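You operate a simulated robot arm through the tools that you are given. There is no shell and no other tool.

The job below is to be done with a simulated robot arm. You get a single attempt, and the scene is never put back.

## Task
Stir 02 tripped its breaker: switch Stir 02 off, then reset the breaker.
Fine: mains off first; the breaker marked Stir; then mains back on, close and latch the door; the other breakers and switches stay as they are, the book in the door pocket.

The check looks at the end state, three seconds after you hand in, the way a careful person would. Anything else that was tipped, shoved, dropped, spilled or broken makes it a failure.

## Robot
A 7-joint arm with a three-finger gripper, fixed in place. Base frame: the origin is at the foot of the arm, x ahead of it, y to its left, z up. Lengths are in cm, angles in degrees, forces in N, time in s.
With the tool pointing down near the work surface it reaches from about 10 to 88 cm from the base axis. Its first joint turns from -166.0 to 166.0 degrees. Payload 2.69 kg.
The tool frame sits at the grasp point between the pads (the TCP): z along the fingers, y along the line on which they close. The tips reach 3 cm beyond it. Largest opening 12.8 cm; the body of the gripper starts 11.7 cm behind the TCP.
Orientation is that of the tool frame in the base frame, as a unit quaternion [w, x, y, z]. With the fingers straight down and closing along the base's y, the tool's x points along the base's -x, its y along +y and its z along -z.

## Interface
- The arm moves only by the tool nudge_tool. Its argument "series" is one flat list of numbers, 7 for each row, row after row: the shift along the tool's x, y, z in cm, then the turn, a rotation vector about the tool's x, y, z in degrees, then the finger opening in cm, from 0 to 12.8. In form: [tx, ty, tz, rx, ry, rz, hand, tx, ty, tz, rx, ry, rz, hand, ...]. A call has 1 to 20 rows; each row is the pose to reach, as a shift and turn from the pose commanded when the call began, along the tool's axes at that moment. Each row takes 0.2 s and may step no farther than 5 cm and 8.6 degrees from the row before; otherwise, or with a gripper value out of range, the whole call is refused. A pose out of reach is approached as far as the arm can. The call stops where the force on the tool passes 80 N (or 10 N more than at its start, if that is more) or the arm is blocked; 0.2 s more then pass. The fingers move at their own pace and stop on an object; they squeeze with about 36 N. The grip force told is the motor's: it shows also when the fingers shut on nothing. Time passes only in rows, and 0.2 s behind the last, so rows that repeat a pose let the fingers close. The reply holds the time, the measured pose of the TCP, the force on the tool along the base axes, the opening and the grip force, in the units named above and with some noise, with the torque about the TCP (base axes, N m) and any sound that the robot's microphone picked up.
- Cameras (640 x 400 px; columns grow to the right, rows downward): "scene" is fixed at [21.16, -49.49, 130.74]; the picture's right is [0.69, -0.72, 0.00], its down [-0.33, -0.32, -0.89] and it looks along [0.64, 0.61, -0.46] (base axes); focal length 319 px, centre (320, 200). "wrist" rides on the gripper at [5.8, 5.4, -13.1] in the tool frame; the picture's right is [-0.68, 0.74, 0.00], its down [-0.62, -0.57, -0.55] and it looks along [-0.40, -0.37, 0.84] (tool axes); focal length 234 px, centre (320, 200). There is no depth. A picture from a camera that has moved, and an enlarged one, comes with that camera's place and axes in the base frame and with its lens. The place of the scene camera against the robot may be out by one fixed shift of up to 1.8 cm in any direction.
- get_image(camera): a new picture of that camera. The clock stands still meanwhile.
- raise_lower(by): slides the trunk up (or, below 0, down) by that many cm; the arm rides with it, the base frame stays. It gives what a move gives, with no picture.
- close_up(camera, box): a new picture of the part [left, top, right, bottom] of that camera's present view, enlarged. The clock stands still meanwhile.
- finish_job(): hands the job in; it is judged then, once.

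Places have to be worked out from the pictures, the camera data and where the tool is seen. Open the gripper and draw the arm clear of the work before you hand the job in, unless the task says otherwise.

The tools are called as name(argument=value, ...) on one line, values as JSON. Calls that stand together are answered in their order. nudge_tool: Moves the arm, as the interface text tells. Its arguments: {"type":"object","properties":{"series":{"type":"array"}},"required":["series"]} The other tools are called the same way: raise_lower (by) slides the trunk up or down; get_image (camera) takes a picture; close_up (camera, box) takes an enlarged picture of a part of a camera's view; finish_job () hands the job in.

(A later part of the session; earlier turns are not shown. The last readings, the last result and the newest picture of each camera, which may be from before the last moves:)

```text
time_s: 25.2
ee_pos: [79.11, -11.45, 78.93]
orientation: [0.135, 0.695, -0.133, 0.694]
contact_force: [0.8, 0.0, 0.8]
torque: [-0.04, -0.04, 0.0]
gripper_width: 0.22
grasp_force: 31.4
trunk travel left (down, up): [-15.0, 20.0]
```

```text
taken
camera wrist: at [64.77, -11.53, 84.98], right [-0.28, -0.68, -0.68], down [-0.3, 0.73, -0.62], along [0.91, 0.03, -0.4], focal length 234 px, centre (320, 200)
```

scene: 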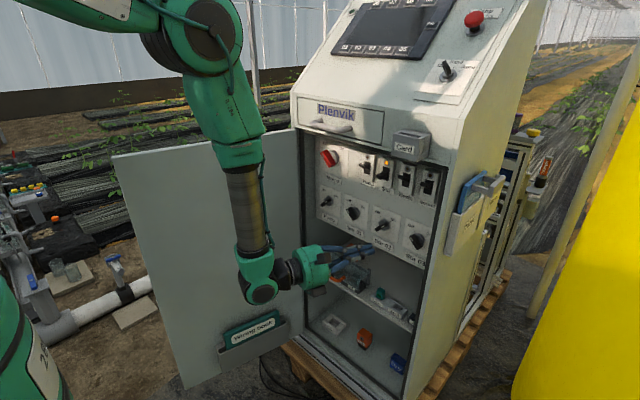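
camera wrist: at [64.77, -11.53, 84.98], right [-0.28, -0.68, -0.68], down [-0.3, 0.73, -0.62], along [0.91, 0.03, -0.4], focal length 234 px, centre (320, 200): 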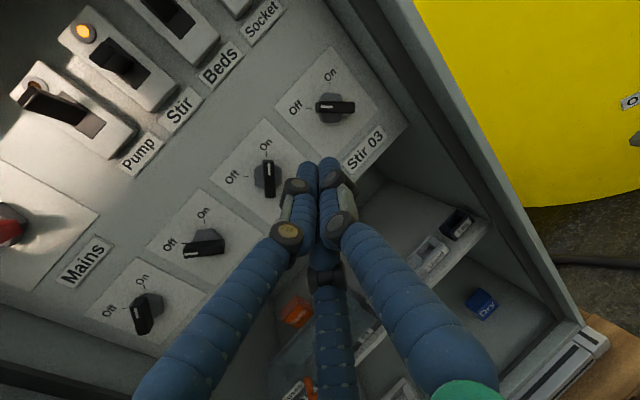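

The pose was reached, and the screen went dark, so the mains really is off. I zoom on Stir 02 to refine its axis.

close_up(camera="wrist", box=[200, 100, 360, 200])

close_up(camera="scene", box=[340, 195, 420, 245])

```text
4.00 times, centred on (280, 150) of wrist
camera zoom: at [64.77, -11.53, 84.98], right [-0.28, -0.68, -0.68], down [-0.3, 0.73, -0.62], along [0.91, 0.03, -0.4], focal length 937 px, centre (480, 400)
```

zoom: 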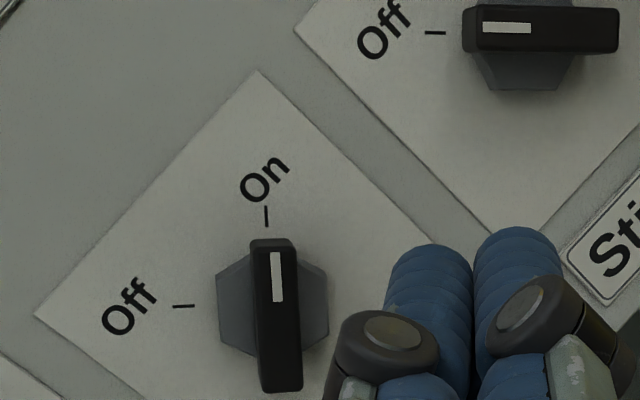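

```text
8.00 times, centred on (380, 220) of scene
camera zoom: at [21.16, -49.49, 130.74], right [0.69, -0.72, 0.0], down [-0.33, -0.32, -0.89], along [0.64, 0.61, -0.46], focal length 2553 px, centre (-160, 40)
```

zoom: 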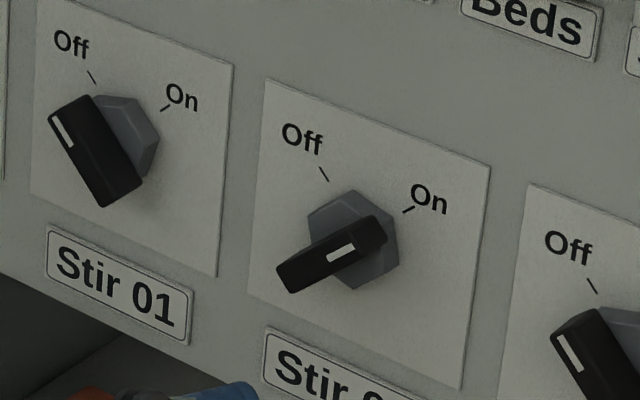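

The wrist ray puts the Stir 02 axis at (y≈-8.5, z≈79.7). I advance straight to just right of its bar, with the tip at about x=92.

nudge_tool(series=[-0.05, -0.8, 1.8, 0, 0, 0, 0, -0.1, -1.6, 3.6, 0, 0, 0, 0, -0.1, -2.4, 5.4, 0, 0, 0, 0, -0.15, -3.2, 7.2, 0, 0, 0, 0, -0.15, -3.2, 7.2, 0, 0, 0, 0])

close_up(camera="wrist", box=[200, 100, 360, 200])

close_up(camera="scene", box=[340, 195, 420, 245])

```text
time_s: 26.4
ee_pos: [86.89, -11.09, 78.78]
orientation: [0.134, 0.695, -0.134, 0.694]
contact_force: [0.1, -0.3, 0.5]
torque: [0.01, -0.01, 0.0]
gripper_width: 0.19
grasp_force: 31.7
trunk travel left (down, up): [-15.0, 20.0]
```

```text
4.00 times, centred on (280, 150) of wrist
camera zoom: at [72.7, -11.14, 84.78], right [-0.28, -0.68, -0.68], down [-0.3, 0.73, -0.62], along [0.91, 0.03, -0.4], focal length 937 px, centre (480, 400)
```

zoom: 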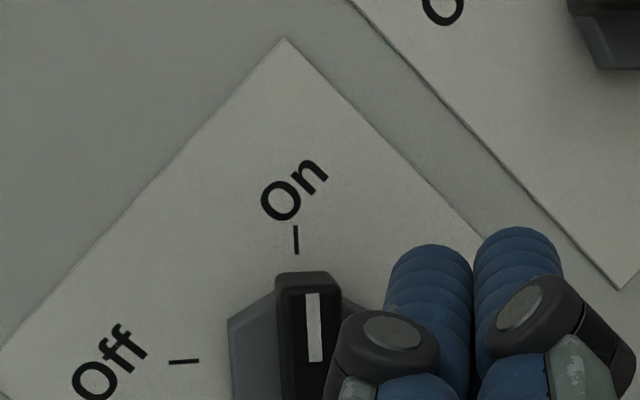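

```text
8.00 times, centred on (380, 220) of scene
camera zoom: at [21.16, -49.49, 130.74], right [0.69, -0.72, 0.0], down [-0.33, -0.32, -0.89], along [0.64, 0.61, -0.46], focal length 2553 px, centre (-160, 40)
```

zoom: 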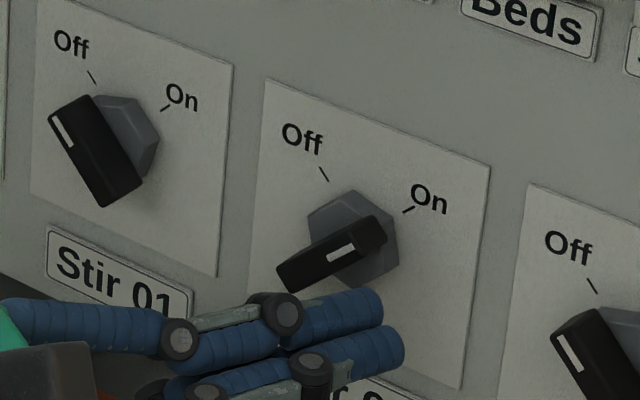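

Clearance is confirmed, and the refined axis is (y -8.3, z 79.6). I go 2.3 cm deeper and then push the bar in an arc up and left to vertical.

nudge_tool(series=[0, -0.43, 1.07, 0, 0, 0, 0, 0, -0.86, 2.14, 0, 0, 0, 0, 0.3, -1.42, 1.92, 0, 0, 0, 0, 0.66, -1.98, 1.69, 0, 0, 0, 0, 1.36, -2.04, 1.67, 0, 0, 0, 0, 2.02, -2.25, 1.58, 0, 0, 0, 0, 2.6, -2.63, 1.43, 0, 0, 0, 0, 2.6, -2.63, 1.43, 0, 0, 0, 0])

close_up(camera="scene", box=[340, 195, 420, 245])

close_up(camera="wrist", box=[200, 100, 360, 200])

```text
time_s: 28.2
ee_pos: [89.32, -9.06, 81.66]
orientation: [0.135, 0.694, -0.134, 0.695]
contact_force: [0.3, -0.6, 1.9]
torque: [-0.04, -0.32, 0.03]
gripper_width: 0.24
grasp_force: 31.0
trunk travel left (down, up): [-15.0, 20.0]
```

```text
8.00 times, centred on (380, 220) of scene
camera zoom: at [21.16, -49.49, 130.74], right [0.69, -0.72, 0.0], down [-0.33, -0.32, -0.89], along [0.64, 0.61, -0.46], focal length 2553 px, centre (-160, 40)
```

zoom: 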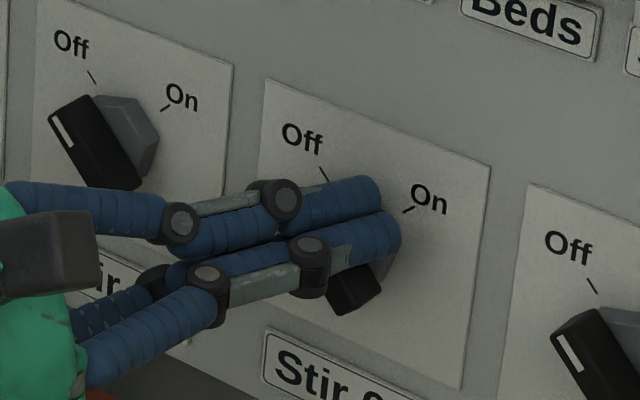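

```text
4.00 times, centred on (280, 150) of wrist
camera zoom: at [75.05, -9.21, 87.5], right [-0.27, -0.68, -0.68], down [-0.3, 0.73, -0.62], along [0.91, 0.03, -0.4], focal length 937 px, centre (480, 400)
```

zoom: 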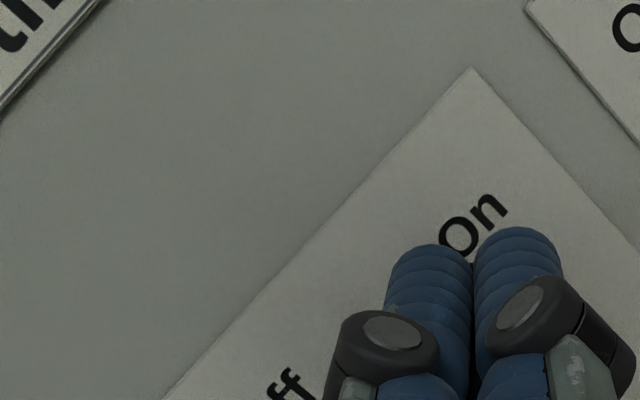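

The bar is now roughly vertical. I continue the arc to Off.

nudge_tool(series=[0.46, -0.5, -0.2, 0, 0, 0, 0, 0.76, -1.09, -0.43, 0, 0, 0, 0, 0.89, -1.73, -0.69, 0, 0, 0, 0, 0.89, -1.73, -0.69, 0, 0, 0, 0])

close_up(camera="scene", box=[340, 195, 420, 245])

```text
time_s: 29.2
ee_pos: [89.55, -7.14, 82.75]
orientation: [0.133, 0.692, -0.132, 0.698]
contact_force: [-0.5, 0.4, 26.3]
torque: [-0.1, -0.57, -0.37]
gripper_width: 0.18
grasp_force: 31.3
trunk travel left (down, up): [-15.0, 20.0]
```

```text
8.00 times, centred on (380, 220) of scene
camera zoom: at [21.16, -49.49, 130.74], right [0.69, -0.72, 0.0], down [-0.33, -0.32, -0.89], along [0.64, 0.61, -0.46], focal length 2553 px, centre (-160, 40)
```

zoom: 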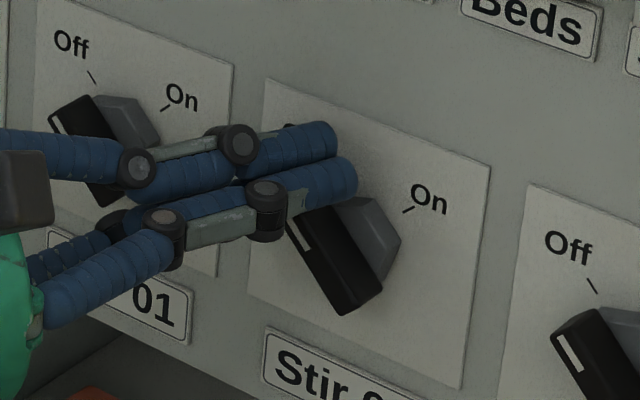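

The bar looks at Off, with 26 N against its stop. I press a little more to seat it, then back off and inspect.

nudge_tool(series=[-0.15, -0.2, -0.08, 0, 0, 0, 0, -0.15, -0.2, -0.08, 0, 0, 0, 0])

nudge_tool(series=[0.5, 0.3, 0, 0, 0, 0, 0, 0.5, 0.3, -2, 0, 0, 0, 0, 0.5, 0.3, -5, 0, 0, 0, 0, 0.5, 0.3, -8.5, 0, 0, 0, 0, 0.5, 0.3, -12, 0, 0, 0, 0, 0.5, 0.3, -12, 0, 0, 0, 0])

close_up(camera="scene", box=[310, 135, 450, 255])

get_image(camera="wrist")

```text
time_s: 29.8
ee_pos: [89.45, -7.18, 82.86]
orientation: [0.134, 0.69, -0.134, 0.698]
contact_force: [17.4, 3.5, 45.5]
torque: [-0.13, -1.23, 0.35]
gripper_width: 0.2
grasp_force: 31.8
trunk travel left (down, up): [-15.0, 20.0]
```

```text
time_s: 31.2
ee_pos: [77.9, -3.1, 82.73]
orientation: [0.135, 0.695, -0.133, 0.694]
contact_force: [-0.1, -0.5, 0.5]
torque: [0.02, 0.0, 0.01]
gripper_width: 0.22
grasp_force: 31.2
trunk travel left (down, up): [-15.0, 20.0]
```

```text
3.33 times, centred on (380, 195) of scene
camera zoom: at [21.16, -49.49, 130.74], right [0.69, -0.72, 0.0], down [-0.33, -0.32, -0.89], along [0.64, 0.61, -0.46], focal length 1064 px, centre (120, 217)
```

zoom: 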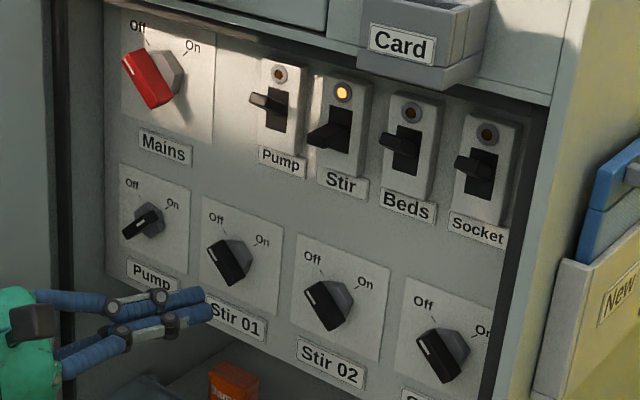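

```text
taken
camera wrist: at [63.7, -3.06, 88.67], right [-0.28, -0.68, -0.68], down [-0.3, 0.73, -0.62], along [0.91, 0.03, -0.4], focal length 234 px, centre (320, 200)
```

wrist: 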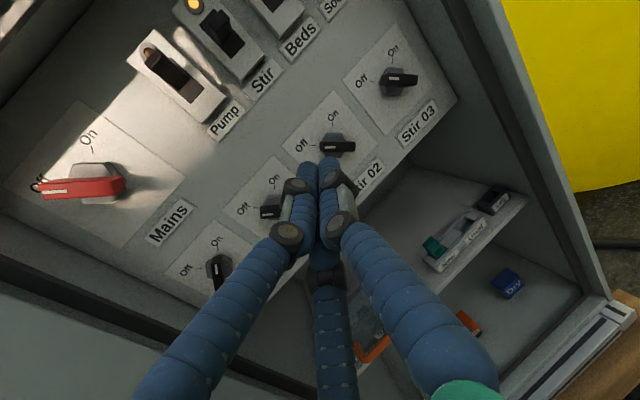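

Stir 02 is Off and everything else is unchanged. Next is the Stir breaker: I move to a standoff slightly above its lever, tip ≈(83, -8.5, 99.3).

nudge_tool(series=[3, 0.5, 0, 0, 0, 0, 0, 6, 1, 0, 0, 0, 0, 0, 9, 1.5, 0.5, 0, 0, 0, 0, 12, 2.1, 1.5, 0, 0, 0, 0, 14.5, 2.7, 2.7, 0, 0, 0, 0, 16.57, 3.14, 3.74, 0, 0, 0, 0, 16.57, 3.14, 3.74, 0, 0, 0, 0])

get_image(camera="scene")

close_up(camera="wrist", box=[200, 80, 400, 205])

close_up(camera="scene", box=[340, 140, 420, 190])

```text
time_s: 32.8
ee_pos: [80.27, -7.28, 99.29]
orientation: [0.135, 0.695, -0.133, 0.694]
contact_force: [-0.5, -0.4, 0.3]
torque: [0.04, 0.03, 0.03]
gripper_width: 0.23
grasp_force: 30.9
trunk travel left (down, up): [-15.0, 20.0]
```

```text
taken
```

scene: 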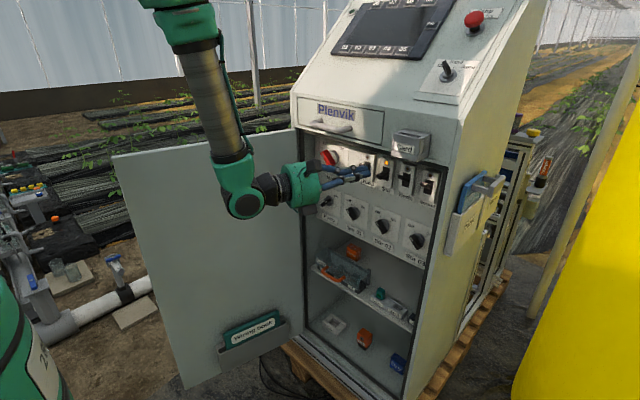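

```text
3.20 times, centred on (300, 142) of wrist
camera zoom: at [66.1, -7.35, 105.23], right [-0.28, -0.68, -0.68], down [-0.3, 0.73, -0.62], along [0.91, 0.03, -0.4], focal length 749 px, centre (384, 384)
```

zoom: 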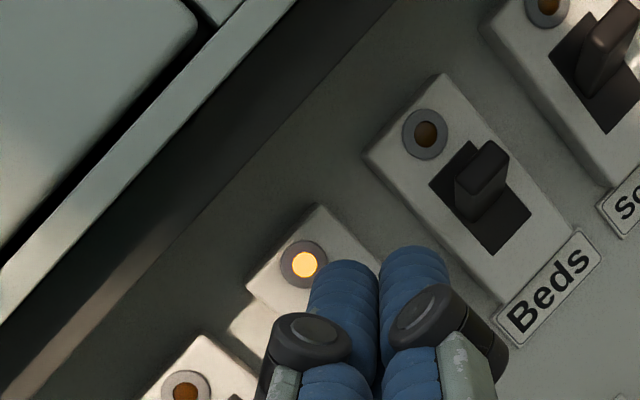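

```text
8.00 times, centred on (380, 165) of scene
camera zoom: at [21.16, -49.49, 130.74], right [0.69, -0.72, 0.0], down [-0.33, -0.32, -0.89], along [0.64, 0.61, -0.46], focal length 2553 px, centre (-160, 480)
```

zoom: 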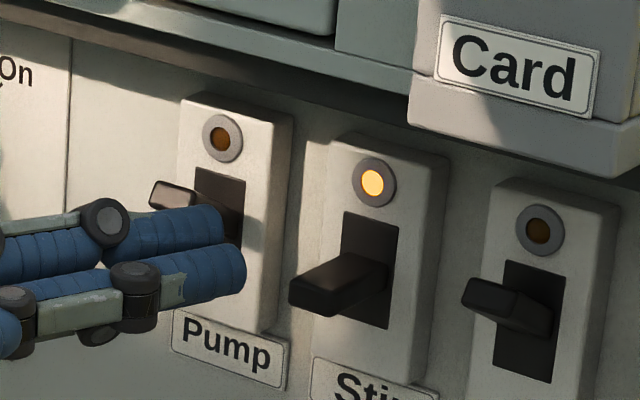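

The Stir lamp refines to (92.3, -7.7, 99.15), so the slot is centred at z≈96. I advance above the lever until the tips overlap it by about 1.6 cm.

nudge_tool(series=[0, -0.75, 1.75, 0, 0, 0, 0, 0, -1.5, 3.5, 0, 0, 0, 0, 0, -2.25, 5.2, 0, 0, 0, 0, 0, -3, 6.9, 0, 0, 0, 0, 0, -3, 6.9, 0, 0, 0, 0])

close_up(camera="wrist", box=[200, 80, 400, 205])

close_up(camera="scene", box=[340, 140, 420, 190])

```text
time_s: 34.0
ee_pos: [87.73, -7.06, 99.4]
orientation: [0.135, 0.695, -0.134, 0.694]
contact_force: [-0.7, 0.1, 0.6]
torque: [-0.01, -0.04, 0.02]
gripper_width: 0.2
grasp_force: 31.4
trunk travel left (down, up): [-15.0, 20.0]
```

```text
3.20 times, centred on (300, 142) of wrist
camera zoom: at [73.59, -7.14, 105.23], right [-0.28, -0.68, -0.68], down [-0.3, 0.73, -0.62], along [0.91, 0.03, -0.41], focal length 749 px, centre (384, 384)
```

zoom: 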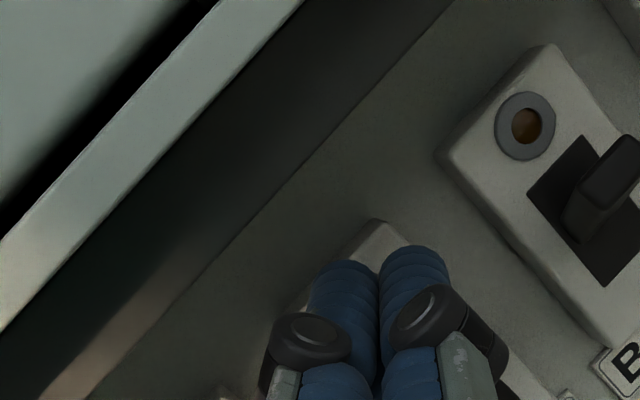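

```text
8.00 times, centred on (380, 165) of scene
camera zoom: at [21.16, -49.49, 130.74], right [0.69, -0.72, 0.0], down [-0.33, -0.32, -0.89], along [0.64, 0.61, -0.46], focal length 2553 px, centre (-160, 480)
```

zoom: 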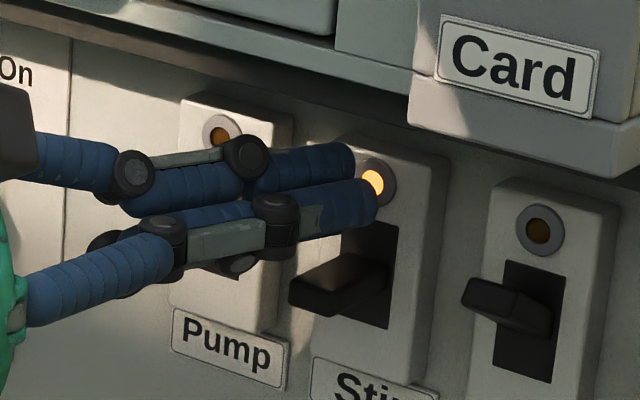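

I'm above the lever and force-free. I push down in small steps.

nudge_tool(series=[-0.5, 0, 0, 0, 0, 0, 0, -1, 0, 0, 0, 0, 0, 0, -1.5, 0, 0, 0, 0, 0, 0, -1.9, 0, 0, 0, 0, 0, 0, -2.3, 0, 0, 0, 0, 0, 0, -2.3, 0, 0, 0, 0, 0, 0])

close_up(camera="scene", box=[340, 140, 420, 190])

```text
time_s: 35.4
ee_pos: [87.78, -7.12, 96.92]
orientation: [0.136, 0.694, -0.135, 0.694]
contact_force: [-0.2, 0.0, -0.6]
torque: [0.0, 0.0, -0.02]
gripper_width: 0.21
grasp_force: 31.6
trunk travel left (down, up): [-15.0, 20.0]
```

```text
8.00 times, centred on (380, 165) of scene
camera zoom: at [21.16, -49.49, 130.74], right [0.69, -0.72, 0.0], down [-0.33, -0.32, -0.89], along [0.64, 0.61, -0.46], focal length 2553 px, centre (-160, 480)
```

zoom: 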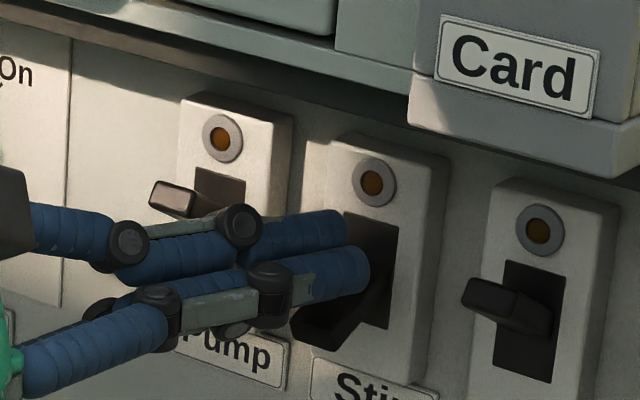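

The lever moved down and the Stir trip lamp went out. I press a little further to make sure it is fully at OFF.

nudge_tool(series=[-0.3, 0, 0, 0, 0, 0, 0, -0.6, 0, 0, 0, 0, 0, 0, -0.6, 0, 0, 0, 0, 0, 0])

close_up(camera="scene", box=[340, 140, 420, 190])

```text
time_s: 36.2
ee_pos: [87.99, -7.11, 96.68]
orientation: [0.135, 0.693, -0.134, 0.696]
contact_force: [-6.9, 0.6, 18.4]
torque: [-0.05, -0.38, -0.02]
gripper_width: 0.21
grasp_force: 31.3
trunk travel left (down, up): [-15.0, 20.0]
```

```text
8.00 times, centred on (380, 165) of scene
camera zoom: at [21.16, -49.49, 130.74], right [0.69, -0.72, 0.0], down [-0.33, -0.32, -0.89], along [0.64, 0.61, -0.46], focal length 2553 px, centre (-160, 480)
```

zoom: 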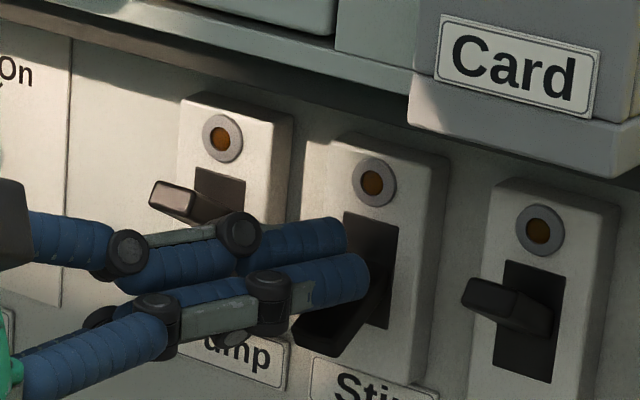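

The lever is at its OFF stop (18 N). I back out, drop below the lever and check.

nudge_tool(series=[0.8, 0, 0, 0, 0, 0, 0, 0.8, 0.9, -2.2, 0, 0, 0, 0, 0.8, 1.75, -4.35, 0, 0, 0, 0, 0.8, 2.6, -6.5, 0, 0, 0, 0, -2.5, 2.6, -6.5, 0, 0, 0, 0, -6, 2.6, -6.5, 0, 0, 0, 0, -6, 2.6, -6.5, 0, 0, 0, 0])

close_up(camera="scene", box=[340, 140, 420, 190])

close_up(camera="wrist", box=[200, 60, 400, 205])

```text
time_s: 37.8
ee_pos: [80.83, -7.18, 90.37]
orientation: [0.135, 0.694, -0.135, 0.694]
contact_force: [0.9, 0.6, -1.0]
torque: [-0.06, -0.03, 0.0]
gripper_width: 0.2
grasp_force: 31.5
trunk travel left (down, up): [-15.0, 20.0]
```

```text
8.00 times, centred on (380, 165) of scene
camera zoom: at [21.16, -49.49, 130.74], right [0.69, -0.72, 0.0], down [-0.33, -0.32, -0.89], along [0.64, 0.61, -0.46], focal length 2553 px, centre (-160, 480)
```

zoom: 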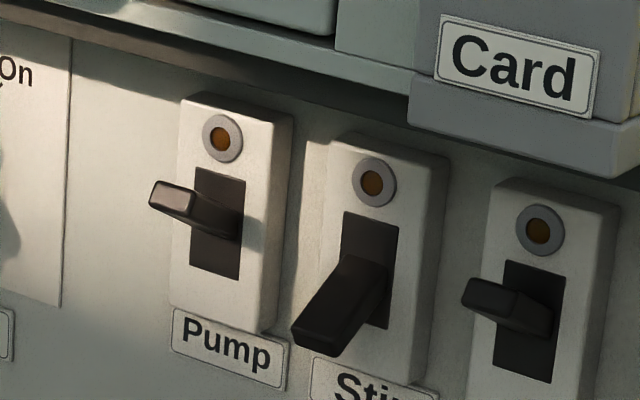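

```text
2.76 times, centred on (300, 132) of wrist
camera zoom: at [66.68, -7.14, 96.3], right [-0.28, -0.68, -0.68], down [-0.3, 0.73, -0.62], along [0.91, 0.03, -0.41], focal length 646 px, centre (375, 386)
```

zoom: 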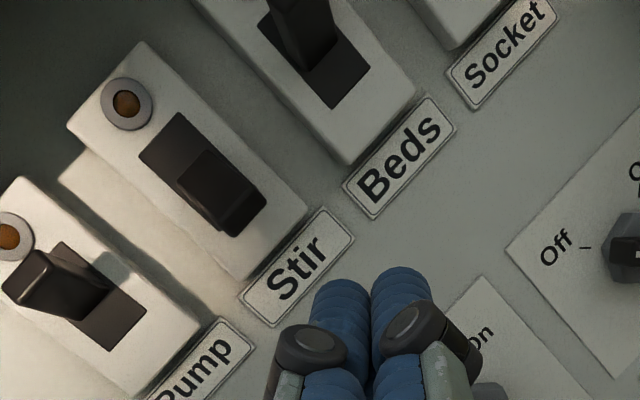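

The lever is fully down and the lamp is out. I advance under it, then push up to ON in small steps.

nudge_tool(series=[0, -0.7, 1.6, 0, 0, 0, 0, 0, -1.4, 3.2, 0, 0, 0, 0, 0, -2.05, 4.8, 0, 0, 0, 0, 0, -2.75, 6.44, 0, 0, 0, 0, 0, -2.75, 6.44, 0, 0, 0, 0])

close_up(camera="scene", box=[340, 140, 420, 190])

```text
time_s: 39.0
ee_pos: [87.79, -7.06, 90.46]
orientation: [0.136, 0.695, -0.134, 0.693]
contact_force: [-0.4, 0.1, -0.3]
torque: [0.0, -0.04, -0.01]
gripper_width: 0.22
grasp_force: 31.2
trunk travel left (down, up): [-15.0, 20.0]
```

```text
8.00 times, centred on (380, 165) of scene
camera zoom: at [21.16, -49.49, 130.74], right [0.69, -0.72, 0.0], down [-0.33, -0.32, -0.89], along [0.64, 0.61, -0.46], focal length 2553 px, centre (-160, 480)
```

zoom: 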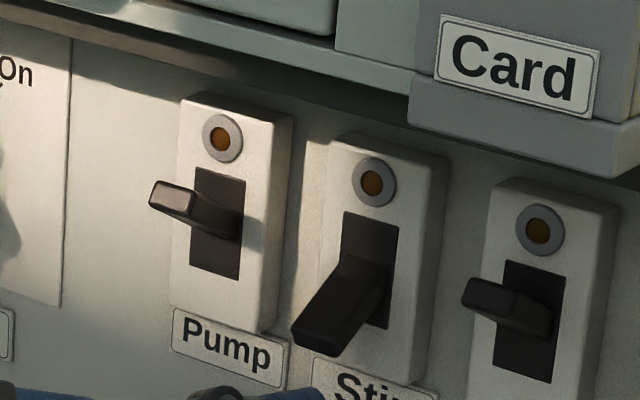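

Now I push up in small steps.

nudge_tool(series=[0.6, 0, 0, 0, 0, 0, 0, 1.2, 0, 0, 0, 0, 0, 0, 1.8, 0, 0, 0, 0, 0, 0, 2.4, 0, 0, 0, 0, 0, 0, 3, 0, 0, 0, 0, 0, 0, 3.5, 0, 0, 0, 0, 0, 0, 4, 0, 0, 0, 0, 0, 0, 4, 0, 0, 0, 0, 0, 0])

close_up(camera="scene", box=[340, 140, 420, 190])

```text
time_s: 40.8
ee_pos: [87.71, -6.96, 94.39]
orientation: [0.135, 0.695, -0.133, 0.694]
contact_force: [-1.2, -1.0, -0.1]
torque: [0.01, -0.04, -0.01]
gripper_width: 0.2
grasp_force: 31.2
trunk travel left (down, up): [-15.0, 20.0]
```

```text
8.00 times, centred on (380, 165) of scene
camera zoom: at [21.16, -49.49, 130.74], right [0.69, -0.72, 0.0], down [-0.33, -0.32, -0.89], along [0.64, 0.61, -0.46], focal length 2553 px, centre (-160, 480)
```

zoom: 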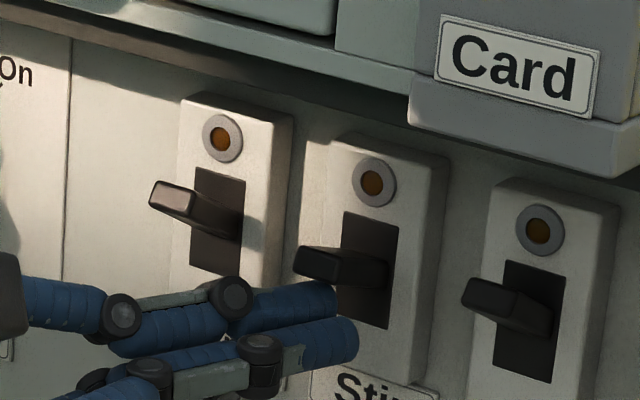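

The Stir lever is nearly up but a bit lower than its neighbours, so I push further up until it meets its stop.

nudge_tool(series=[0.4, 0, 0, 0, 0, 0, 0, 0.8, 0, 0, 0, 0, 0, 0, 1.2, 0, 0, 0, 0, 0, 0, 1.2, 0, 0, 0, 0, 0, 0])

close_up(camera="scene", box=[340, 140, 420, 190])

```text
time_s: 41.8
ee_pos: [87.68, -6.91, 94.98]
orientation: [0.135, 0.697, -0.133, 0.691]
contact_force: [-10.9, 0.7, -36.4]
torque: [0.17, 0.83, 0.04]
gripper_width: 0.23
grasp_force: 31.9
trunk travel left (down, up): [-15.0, 20.0]
```

```text
8.00 times, centred on (380, 165) of scene
camera zoom: at [21.16, -49.49, 130.74], right [0.69, -0.72, 0.0], down [-0.33, -0.32, -0.89], along [0.64, 0.61, -0.46], focal length 2553 px, centre (-160, 480)
```

zoom: 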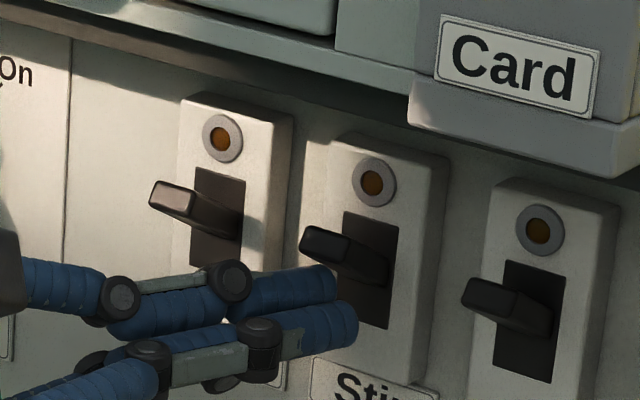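

The lever is at its upper stop with 36 N and matches its neighbours. I drop away, back out and confirm that it stays ON.

nudge_tool(series=[-1, 0, 0, 0, 0, 0, 0, -2, 0, 0, 0, 0, 0, 0, -2, 0.8, -2, 0, 0, 0, 0, -2, 2, -5, 0, 0, 0, 0, -2, 3.4, -8.5, 0, 0, 0, 0, -2, 3.4, -8.5, 0, 0, 0, 0])

close_up(camera="scene", box=[310, 135, 450, 255])

close_up(camera="scene", box=[340, 140, 440, 200])

get_image(camera="wrist")

```text
time_s: 43.2
ee_pos: [78.67, -6.68, 93.67]
orientation: [0.135, 0.694, -0.134, 0.694]
contact_force: [0.3, -0.2, -0.1]
torque: [-0.01, 0.01, -0.01]
gripper_width: 0.24
grasp_force: 31.5
trunk travel left (down, up): [-15.0, 20.0]
```

```text
3.33 times, centred on (380, 195) of scene
camera zoom: at [21.16, -49.49, 130.74], right [0.69, -0.72, 0.0], down [-0.33, -0.32, -0.89], along [0.64, 0.61, -0.46], focal length 1064 px, centre (120, 217)
```

zoom: 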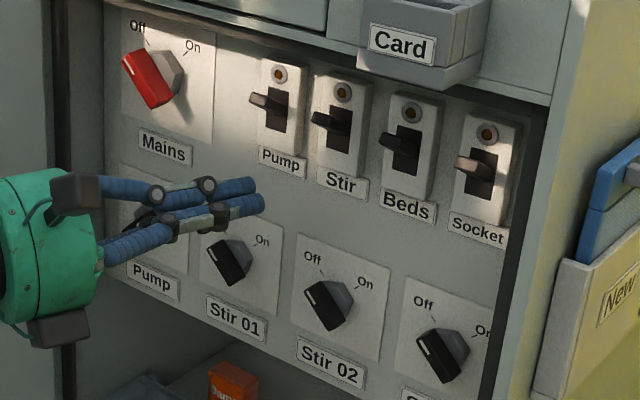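

```text
6.40 times, centred on (390, 170) of scene
camera zoom: at [21.16, -49.49, 130.74], right [0.69, -0.72, 0.0], down [-0.33, -0.32, -0.89], along [0.64, 0.61, -0.46], focal length 2042 px, centre (-128, 392)
```

zoom: 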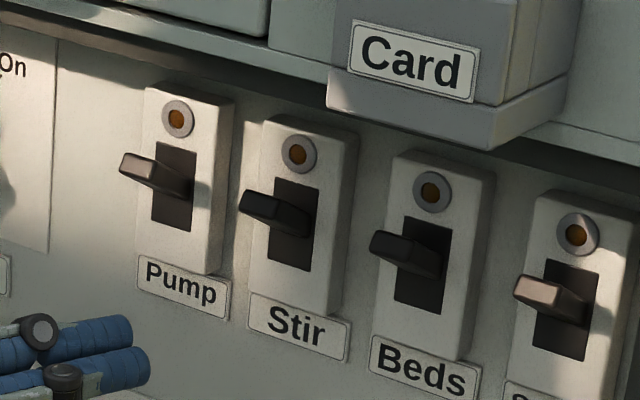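

```text
taken
camera wrist: at [64.39, -6.87, 99.58], right [-0.28, -0.68, -0.68], down [-0.3, 0.73, -0.62], along [0.91, 0.03, -0.4], focal length 234 px, centre (320, 200)
```

wrist: 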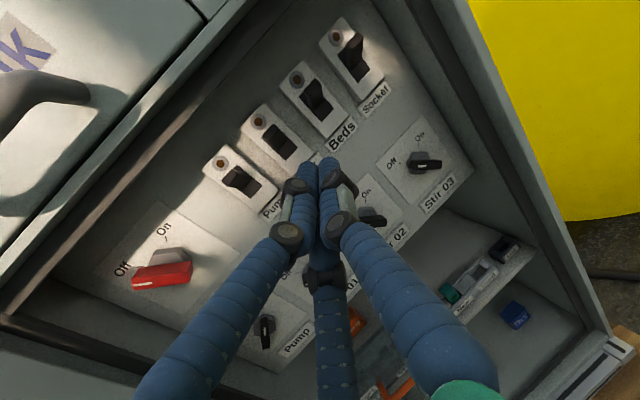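

All four breakers are up and the Stir lamp is out. Now Mains back on: I return to a standoff right of the Mains handle, this time to push its lower-right end leftwards (clockwise).

nudge_tool(series=[0.4, -2.1, -0.7, 2, 0, 0, 0, 0.8, -4.3, -1.4, 4, 0, 0, 0, 1.2, -6.4, -2, 6, 0, 0, 0, 1.6, -8.6, -2.6, 8, 0, 0, 0, 2, -10.7, -3.2, 10, 0, 0, 0, 2.5, -12.9, -3.9, 12, 0, 0, 0, 2.88, -15, -4.55, 14, 0, 0, 0, 2.88, -15, -4.55, 14, 0, 0, 0])

close_up(camera="wrist", box=[160, 60, 370, 200])

close_up(camera="scene", box=[280, 135, 360, 190])

```text
time_s: 45.0
ee_pos: [80.02, 8.68, 96.48]
orientation: [0.049, 0.706, -0.048, 0.705]
contact_force: [0.0, -0.2, 0.1]
torque: [-0.03, 0.0, 0.0]
gripper_width: 0.2
grasp_force: 31.3
trunk travel left (down, up): [-15.0, 20.0]
```

```text
2.86 times, centred on (265, 130) of wrist
camera zoom: at [66.24, 5.28, 102.4], right [-0.1, -0.73, -0.68], down [-0.47, 0.64, -0.62], along [0.88, 0.25, -0.4], focal length 669 px, centre (477, 400)
```

zoom: 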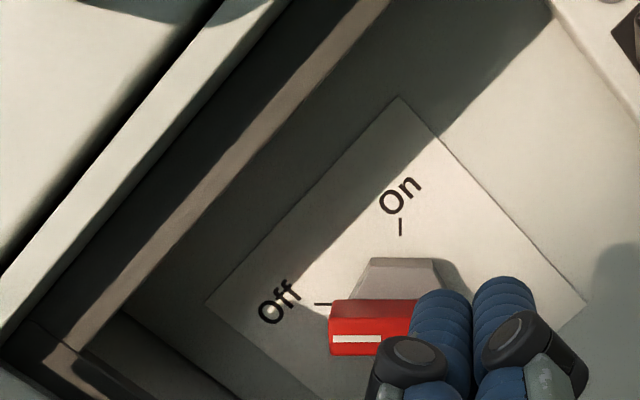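

```text
7.27 times, centred on (320, 162) of scene
camera zoom: at [21.16, -49.49, 130.74], right [0.69, -0.72, 0.0], down [-0.33, -0.32, -0.89], along [0.64, 0.61, -0.46], focal length 2321 px, centre (320, 473)
```

zoom: 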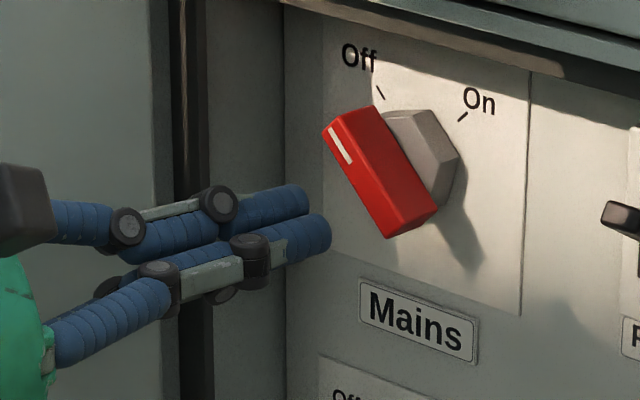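

The axis is confirmed at (12.1, 95.7). I advance beside the bar to overlap depth, with the tip at about (91.3, 8.4, 96.6).

nudge_tool(series=[0.1, -0.3, 2, 0, 0, 0, 0, 0.1, -0.6, 4, 0, 0, 0, 0, 0.1, -0.9, 6, 0, 0, 0, 0, 0.1, -1.1, 7.2, 0, 0, 0, 0, 0.1, -1.25, 8.2, 0, 0, 0, 0, 0.1, -1.25, 8.2, 0, 0, 0, 0])

close_up(camera="scene", box=[280, 135, 360, 190])

close_up(camera="wrist", box=[160, 60, 370, 200])

```text
time_s: 46.4
ee_pos: [88.31, 8.76, 96.67]
orientation: [0.05, 0.706, -0.05, 0.705]
contact_force: [-0.1, 0.1, -0.2]
torque: [-0.03, -0.02, -0.02]
gripper_width: 0.2
grasp_force: 31.4
trunk travel left (down, up): [-15.0, 20.0]
```

```text
7.27 times, centred on (320, 162) of scene
camera zoom: at [21.16, -49.49, 130.74], right [0.69, -0.72, 0.0], down [-0.33, -0.32, -0.89], along [0.64, 0.61, -0.46], focal length 2321 px, centre (320, 473)
```

zoom: 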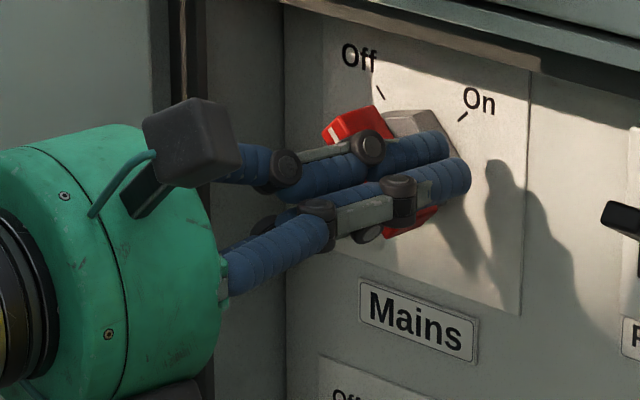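

```text
2.86 times, centred on (265, 130) of wrist
camera zoom: at [74.55, 5.31, 102.49], right [-0.1, -0.73, -0.68], down [-0.47, 0.64, -0.62], along [0.88, 0.25, -0.41], focal length 669 px, centre (477, 400)
```

zoom: 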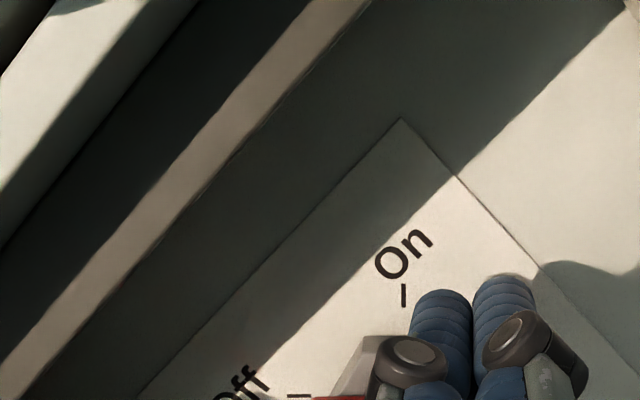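

I'm beside the bar with no force. I push its lower end leftwards along the arc to vertical.

nudge_tool(series=[-0.4, -0.45, -0.06, 0, 0, 0, 0, -0.83, -0.92, -0.13, 0, 0, 0, 0, -1.57, -0.98, -0.14, 0, 0, 0, 0, -2.26, -1.23, -0.17, 0, 0, 0, 0, -2.87, -1.64, -0.23, 0, 0, 0, 0, -2.87, -1.64, -0.23, 0, 0, 0, 0])

close_up(camera="scene", box=[280, 135, 360, 190])

```text
time_s: 47.8
ee_pos: [88.34, 10.43, 93.68]
orientation: [0.049, 0.706, -0.049, 0.705]
contact_force: [0.0, -3.8, 0.4]
torque: [0.04, 0.03, -0.09]
gripper_width: 0.21
grasp_force: 31.6
trunk travel left (down, up): [-15.0, 20.0]
```

```text
7.27 times, centred on (320, 162) of scene
camera zoom: at [21.16, -49.49, 130.74], right [0.69, -0.72, 0.0], down [-0.33, -0.32, -0.89], along [0.64, 0.61, -0.46], focal length 2321 px, centre (320, 473)
```

zoom: 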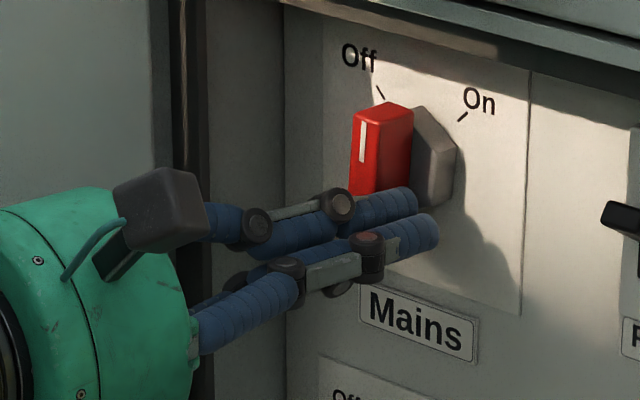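

The handle is vertical. I continue to On.

nudge_tool(series=[-0.48, -0.56, -0.08, 0, 0, 0, 0, -0.8, -1.22, -0.17, 0, 0, 0, 0, -0.93, -1.94, -0.27, 0, 0, 0, 0, -0.9, -2.2, -0.3, 0, 0, 0, 0, -0.9, -2.2, -0.3, 0, 0, 0, 0])

close_up(camera="scene", box=[280, 135, 360, 190])

```text
time_s: 49.0
ee_pos: [88.22, 12.11, 92.37]
orientation: [0.05, 0.708, -0.05, 0.703]
contact_force: [-8.3, -53.9, -26.5]
torque: [0.53, 0.38, -0.74]
gripper_width: 0.21
grasp_force: 31.4
trunk travel left (down, up): [-15.0, 20.0]
```

```text
7.27 times, centred on (320, 162) of scene
camera zoom: at [21.16, -49.49, 130.74], right [0.69, -0.72, 0.0], down [-0.33, -0.32, -0.89], along [0.64, 0.61, -0.46], focal length 2321 px, centre (320, 473)
```

zoom: 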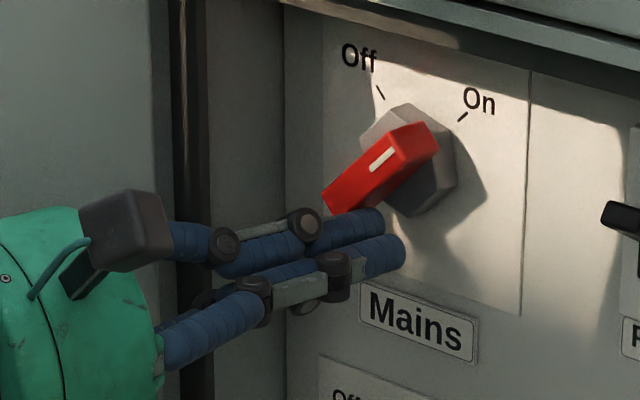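

Mains is at On against its stop. I back off to the lower right, retract and check that everything is powered.

nudge_tool(series=[-0.4, 0.7, 0, 0, 0, 0, 0, -0.4, 0.7, -2, 0, 0, 0, 0, -0.4, 0.7, -5, 0, 0, 0, 0, -0.4, 1, -9, 0, 0, 0, 0, -0.4, 1, -13, 0, 0, 0, 0, -0.4, 1, -16, 0, 0, 0, 0, -0.4, 1, -16, 0, 0, 0, 0])

get_image(camera="scene")

close_up(camera="scene", box=[310, 135, 450, 255])

close_up(camera="scene", box=[310, 0, 500, 110])

get_image(camera="wrist")

```text
time_s: 50.6
ee_pos: [72.41, 13.84, 92.5]
orientation: [0.051, 0.705, -0.049, 0.705]
contact_force: [-1.7, 0.2, -0.1]
torque: [0.02, 0.02, 0.01]
gripper_width: 0.22
grasp_force: 31.2
trunk travel left (down, up): [-15.0, 20.0]
```

```text
taken
```

scene: 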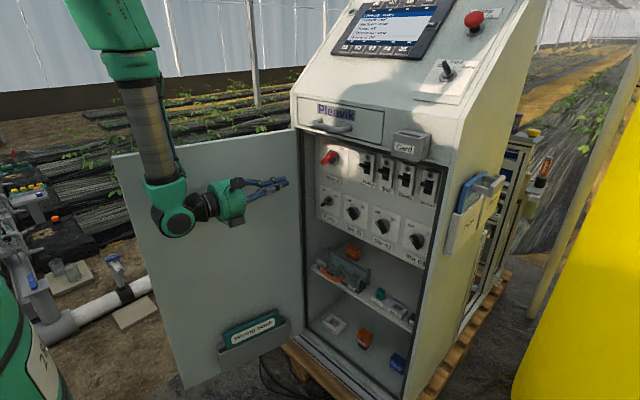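

```text
3.33 times, centred on (380, 195) of scene
camera zoom: at [21.16, -49.49, 130.74], right [0.69, -0.72, 0.0], down [-0.33, -0.32, -0.89], along [0.64, 0.61, -0.46], focal length 1064 px, centre (120, 217)
```

zoom: 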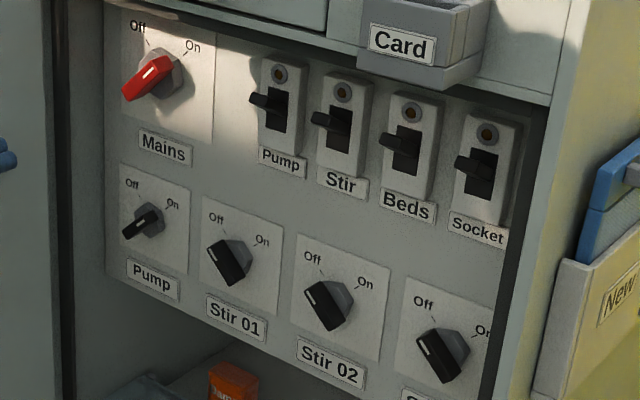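

```text
3.37 times, centred on (405, 55) of scene
camera zoom: at [21.16, -49.49, 130.74], right [0.69, -0.72, 0.0], down [-0.33, -0.32, -0.89], along [0.64, 0.61, -0.46], focal length 1075 px, centre (34, 688)
```

zoom: 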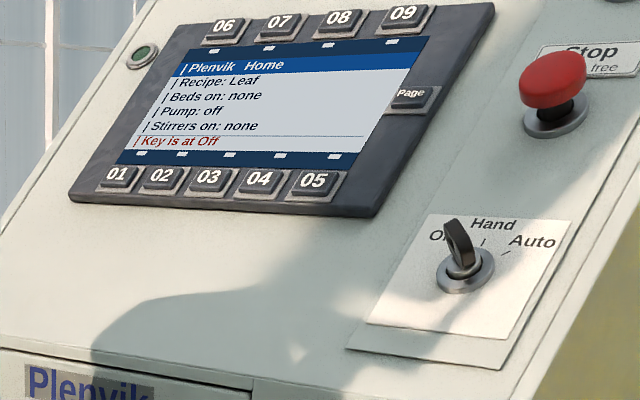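

```text
taken
camera wrist: at [58.58, 10.45, 98.42], right [-0.1, -0.73, -0.68], down [-0.46, 0.64, -0.62], along [0.88, 0.25, -0.4], focal length 234 px, centre (320, 200)
```

wrist: 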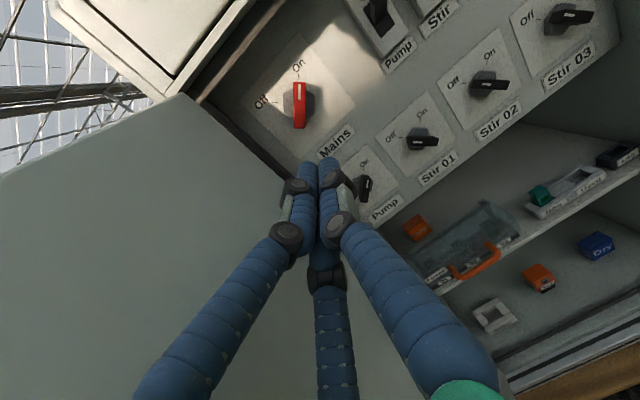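

The screen is live again, Mains is On, the breakers are up and Stir 02 is Off. Before closing the door I need to find its latch, so I zoom on the door's free edge and the cabinet's right frame.

close_up(camera="scene", box=[90, 130, 210, 260])

close_up(camera="scene", box=[390, 130, 490, 260])

close_up(camera="scene", box=[380, 250, 480, 390])

close_up(camera="scene", box=[160, 260, 320, 400])

```text
3.08 times, centred on (150, 195) of scene
camera zoom: at [21.16, -49.49, 130.74], right [0.69, -0.72, 0.0], down [-0.33, -0.32, -0.89], along [0.64, 0.61, -0.46], focal length 982 px, centre (843, 215)
```

zoom: 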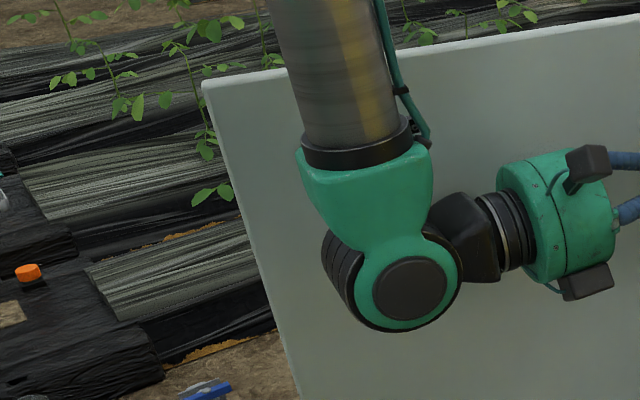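

```text
3.08 times, centred on (440, 195) of scene
camera zoom: at [21.16, -49.49, 130.74], right [0.69, -0.72, 0.0], down [-0.33, -0.32, -0.89], along [0.64, 0.61, -0.46], focal length 982 px, centre (-49, 215)
```

zoom: 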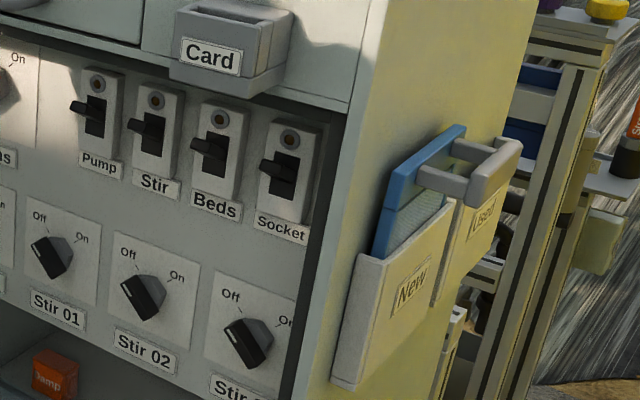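

```text
2.86 times, centred on (430, 320) of scene
camera zoom: at [21.16, -49.49, 130.74], right [0.69, -0.72, 0.0], down [-0.33, -0.32, -0.89], along [0.64, 0.61, -0.46], focal length 912 px, centre (6, -143)
```

zoom: 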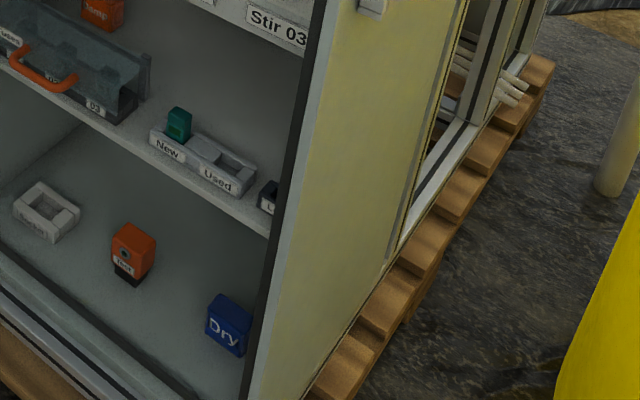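

```text
2.86 times, centred on (240, 330) of scene
camera zoom: at [21.16, -49.49, 130.74], right [0.69, -0.72, 0.0], down [-0.33, -0.32, -0.89], along [0.64, 0.61, -0.46], focal length 912 px, centre (549, -171)
```

zoom: 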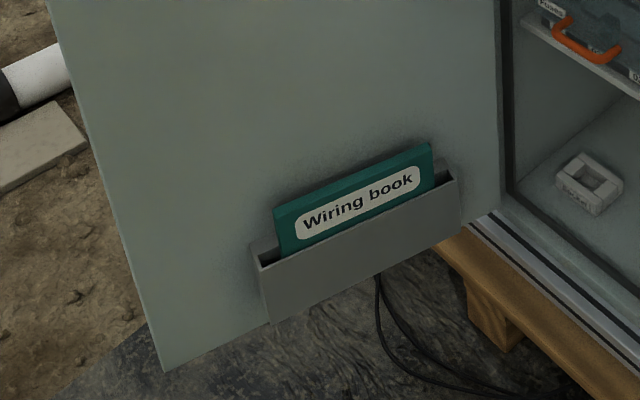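

Mains is on and the panel is done. The door's latch must be on its outer face, which I can't see from here. I first swing the hand rightwards to point at -y, which unwinds the wrist, so that I can then point it down in the natural posture.

nudge_tool(series=[2, 3.86, 0.14, -4, 0, 0, 0, 4, 7.89, 0.2, -9, 0, 0, 0, 6, 11.9, 0.26, -13, 0, 0, 0, 7.5, 16.2, 0.16, -17, 0, 0, 0, 9.5, 20, -1.33, -25, 0, 0, 0, 11.5, 23.5, -3.27, -33, 0, 0, 0, 12.5, 26.8, -5.73, -41, 0, 0, 0, 12.5, 29.6, -8.56, -49, 0, 0, 0, 12.5, 32.1, -11.75, -57, 0, 0, 0, 12.5, 34, -15.3, -65, 0, 0, 0, 12.5, 35.4, -19.15, -73, 0, 0, 0, 12.5, 36.4, -23.06, -81, 0, 0, 0, 12.5, 36.4, -23.06, -81, 0, 0, 0])

get_image(camera="scene")

get_image(camera="wrist")

```text
time_s: 53.4
ee_pos: [44.36, -18.87, 105.0]
orientation: [0.497, 0.504, -0.495, 0.504]
contact_force: [0.7, 0.3, 0.5]
torque: [0.03, 0.02, -0.01]
gripper_width: 0.22
grasp_force: 31.5
trunk travel left (down, up): [-15.0, 20.0]
```

```text
taken
```

scene: 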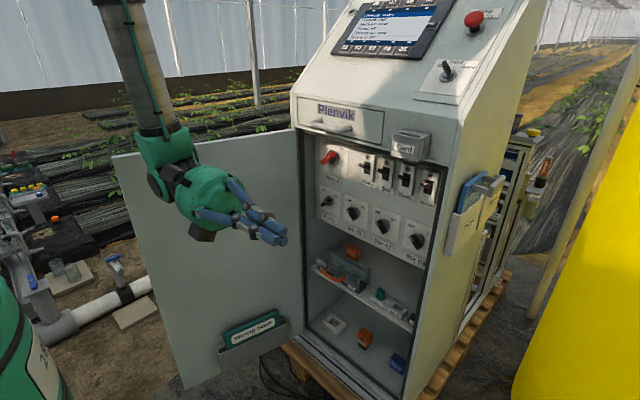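

```text
taken
camera wrist: at [38.7, -5.91, 110.87], right [-0.74, -0.01, -0.68], down [0.56, 0.56, -0.62], along [0.38, -0.83, -0.4], focal length 234 px, centre (320, 200)
```

wrist: 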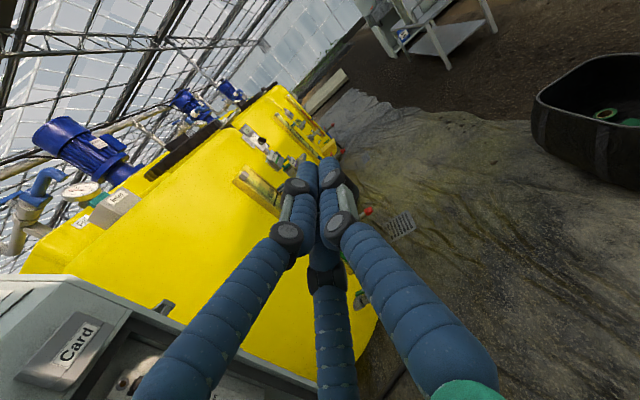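

That was smooth and the pose is exact. Now I pitch the hand from pointing -y to pointing straight down, while moving back to y≈0.

nudge_tool(series=[0.6, 0, -1.7, 0, -8.2, 0, 0, 1.3, 0, -3.4, 0, -16.4, 0, 0, 1.9, 0, -5.2, 0, -24.6, 0, 0, 2.6, 0, -6.9, 0, -32.8, 0, 0, 3.2, 0, -8.6, 0, -41, 0, 0, 3.8, 0, -10.4, 0, -49.2, 0, 0, 4.5, 0, -12.1, 0, -57.4, 0, 0, 5.1, 0, -13.8, 0, -65.6, 0, 0, 5.8, 0, -15.5, 0, -73.8, 0, 0, 6.4, 0, -17.3, 0, -82, 0, 0, 7, 0, -19, 0, -90, 0, 0, 7, 0, -19, 0, -90, 0, 0])

get_image(camera="scene")

```text
time_s: 56.0
ee_pos: [44.07, 0.14, 111.95]
orientation: [0.0, 0.713, -0.701, 0.0]
contact_force: [0.1, 0.5, 0.0]
torque: [0.03, 0.04, 0.02]
gripper_width: 0.2
grasp_force: 31.3
trunk travel left (down, up): [-15.0, 20.0]
```

```text
taken
```

scene: 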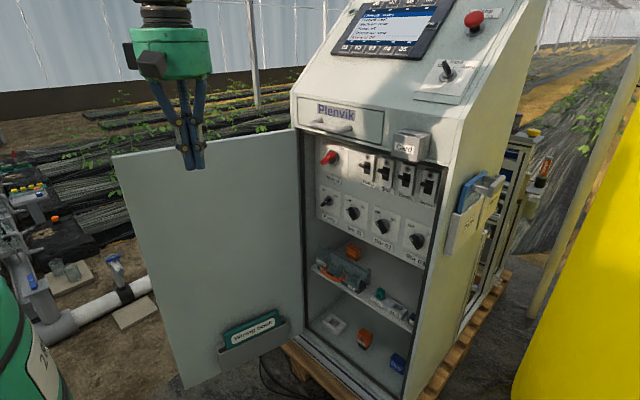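

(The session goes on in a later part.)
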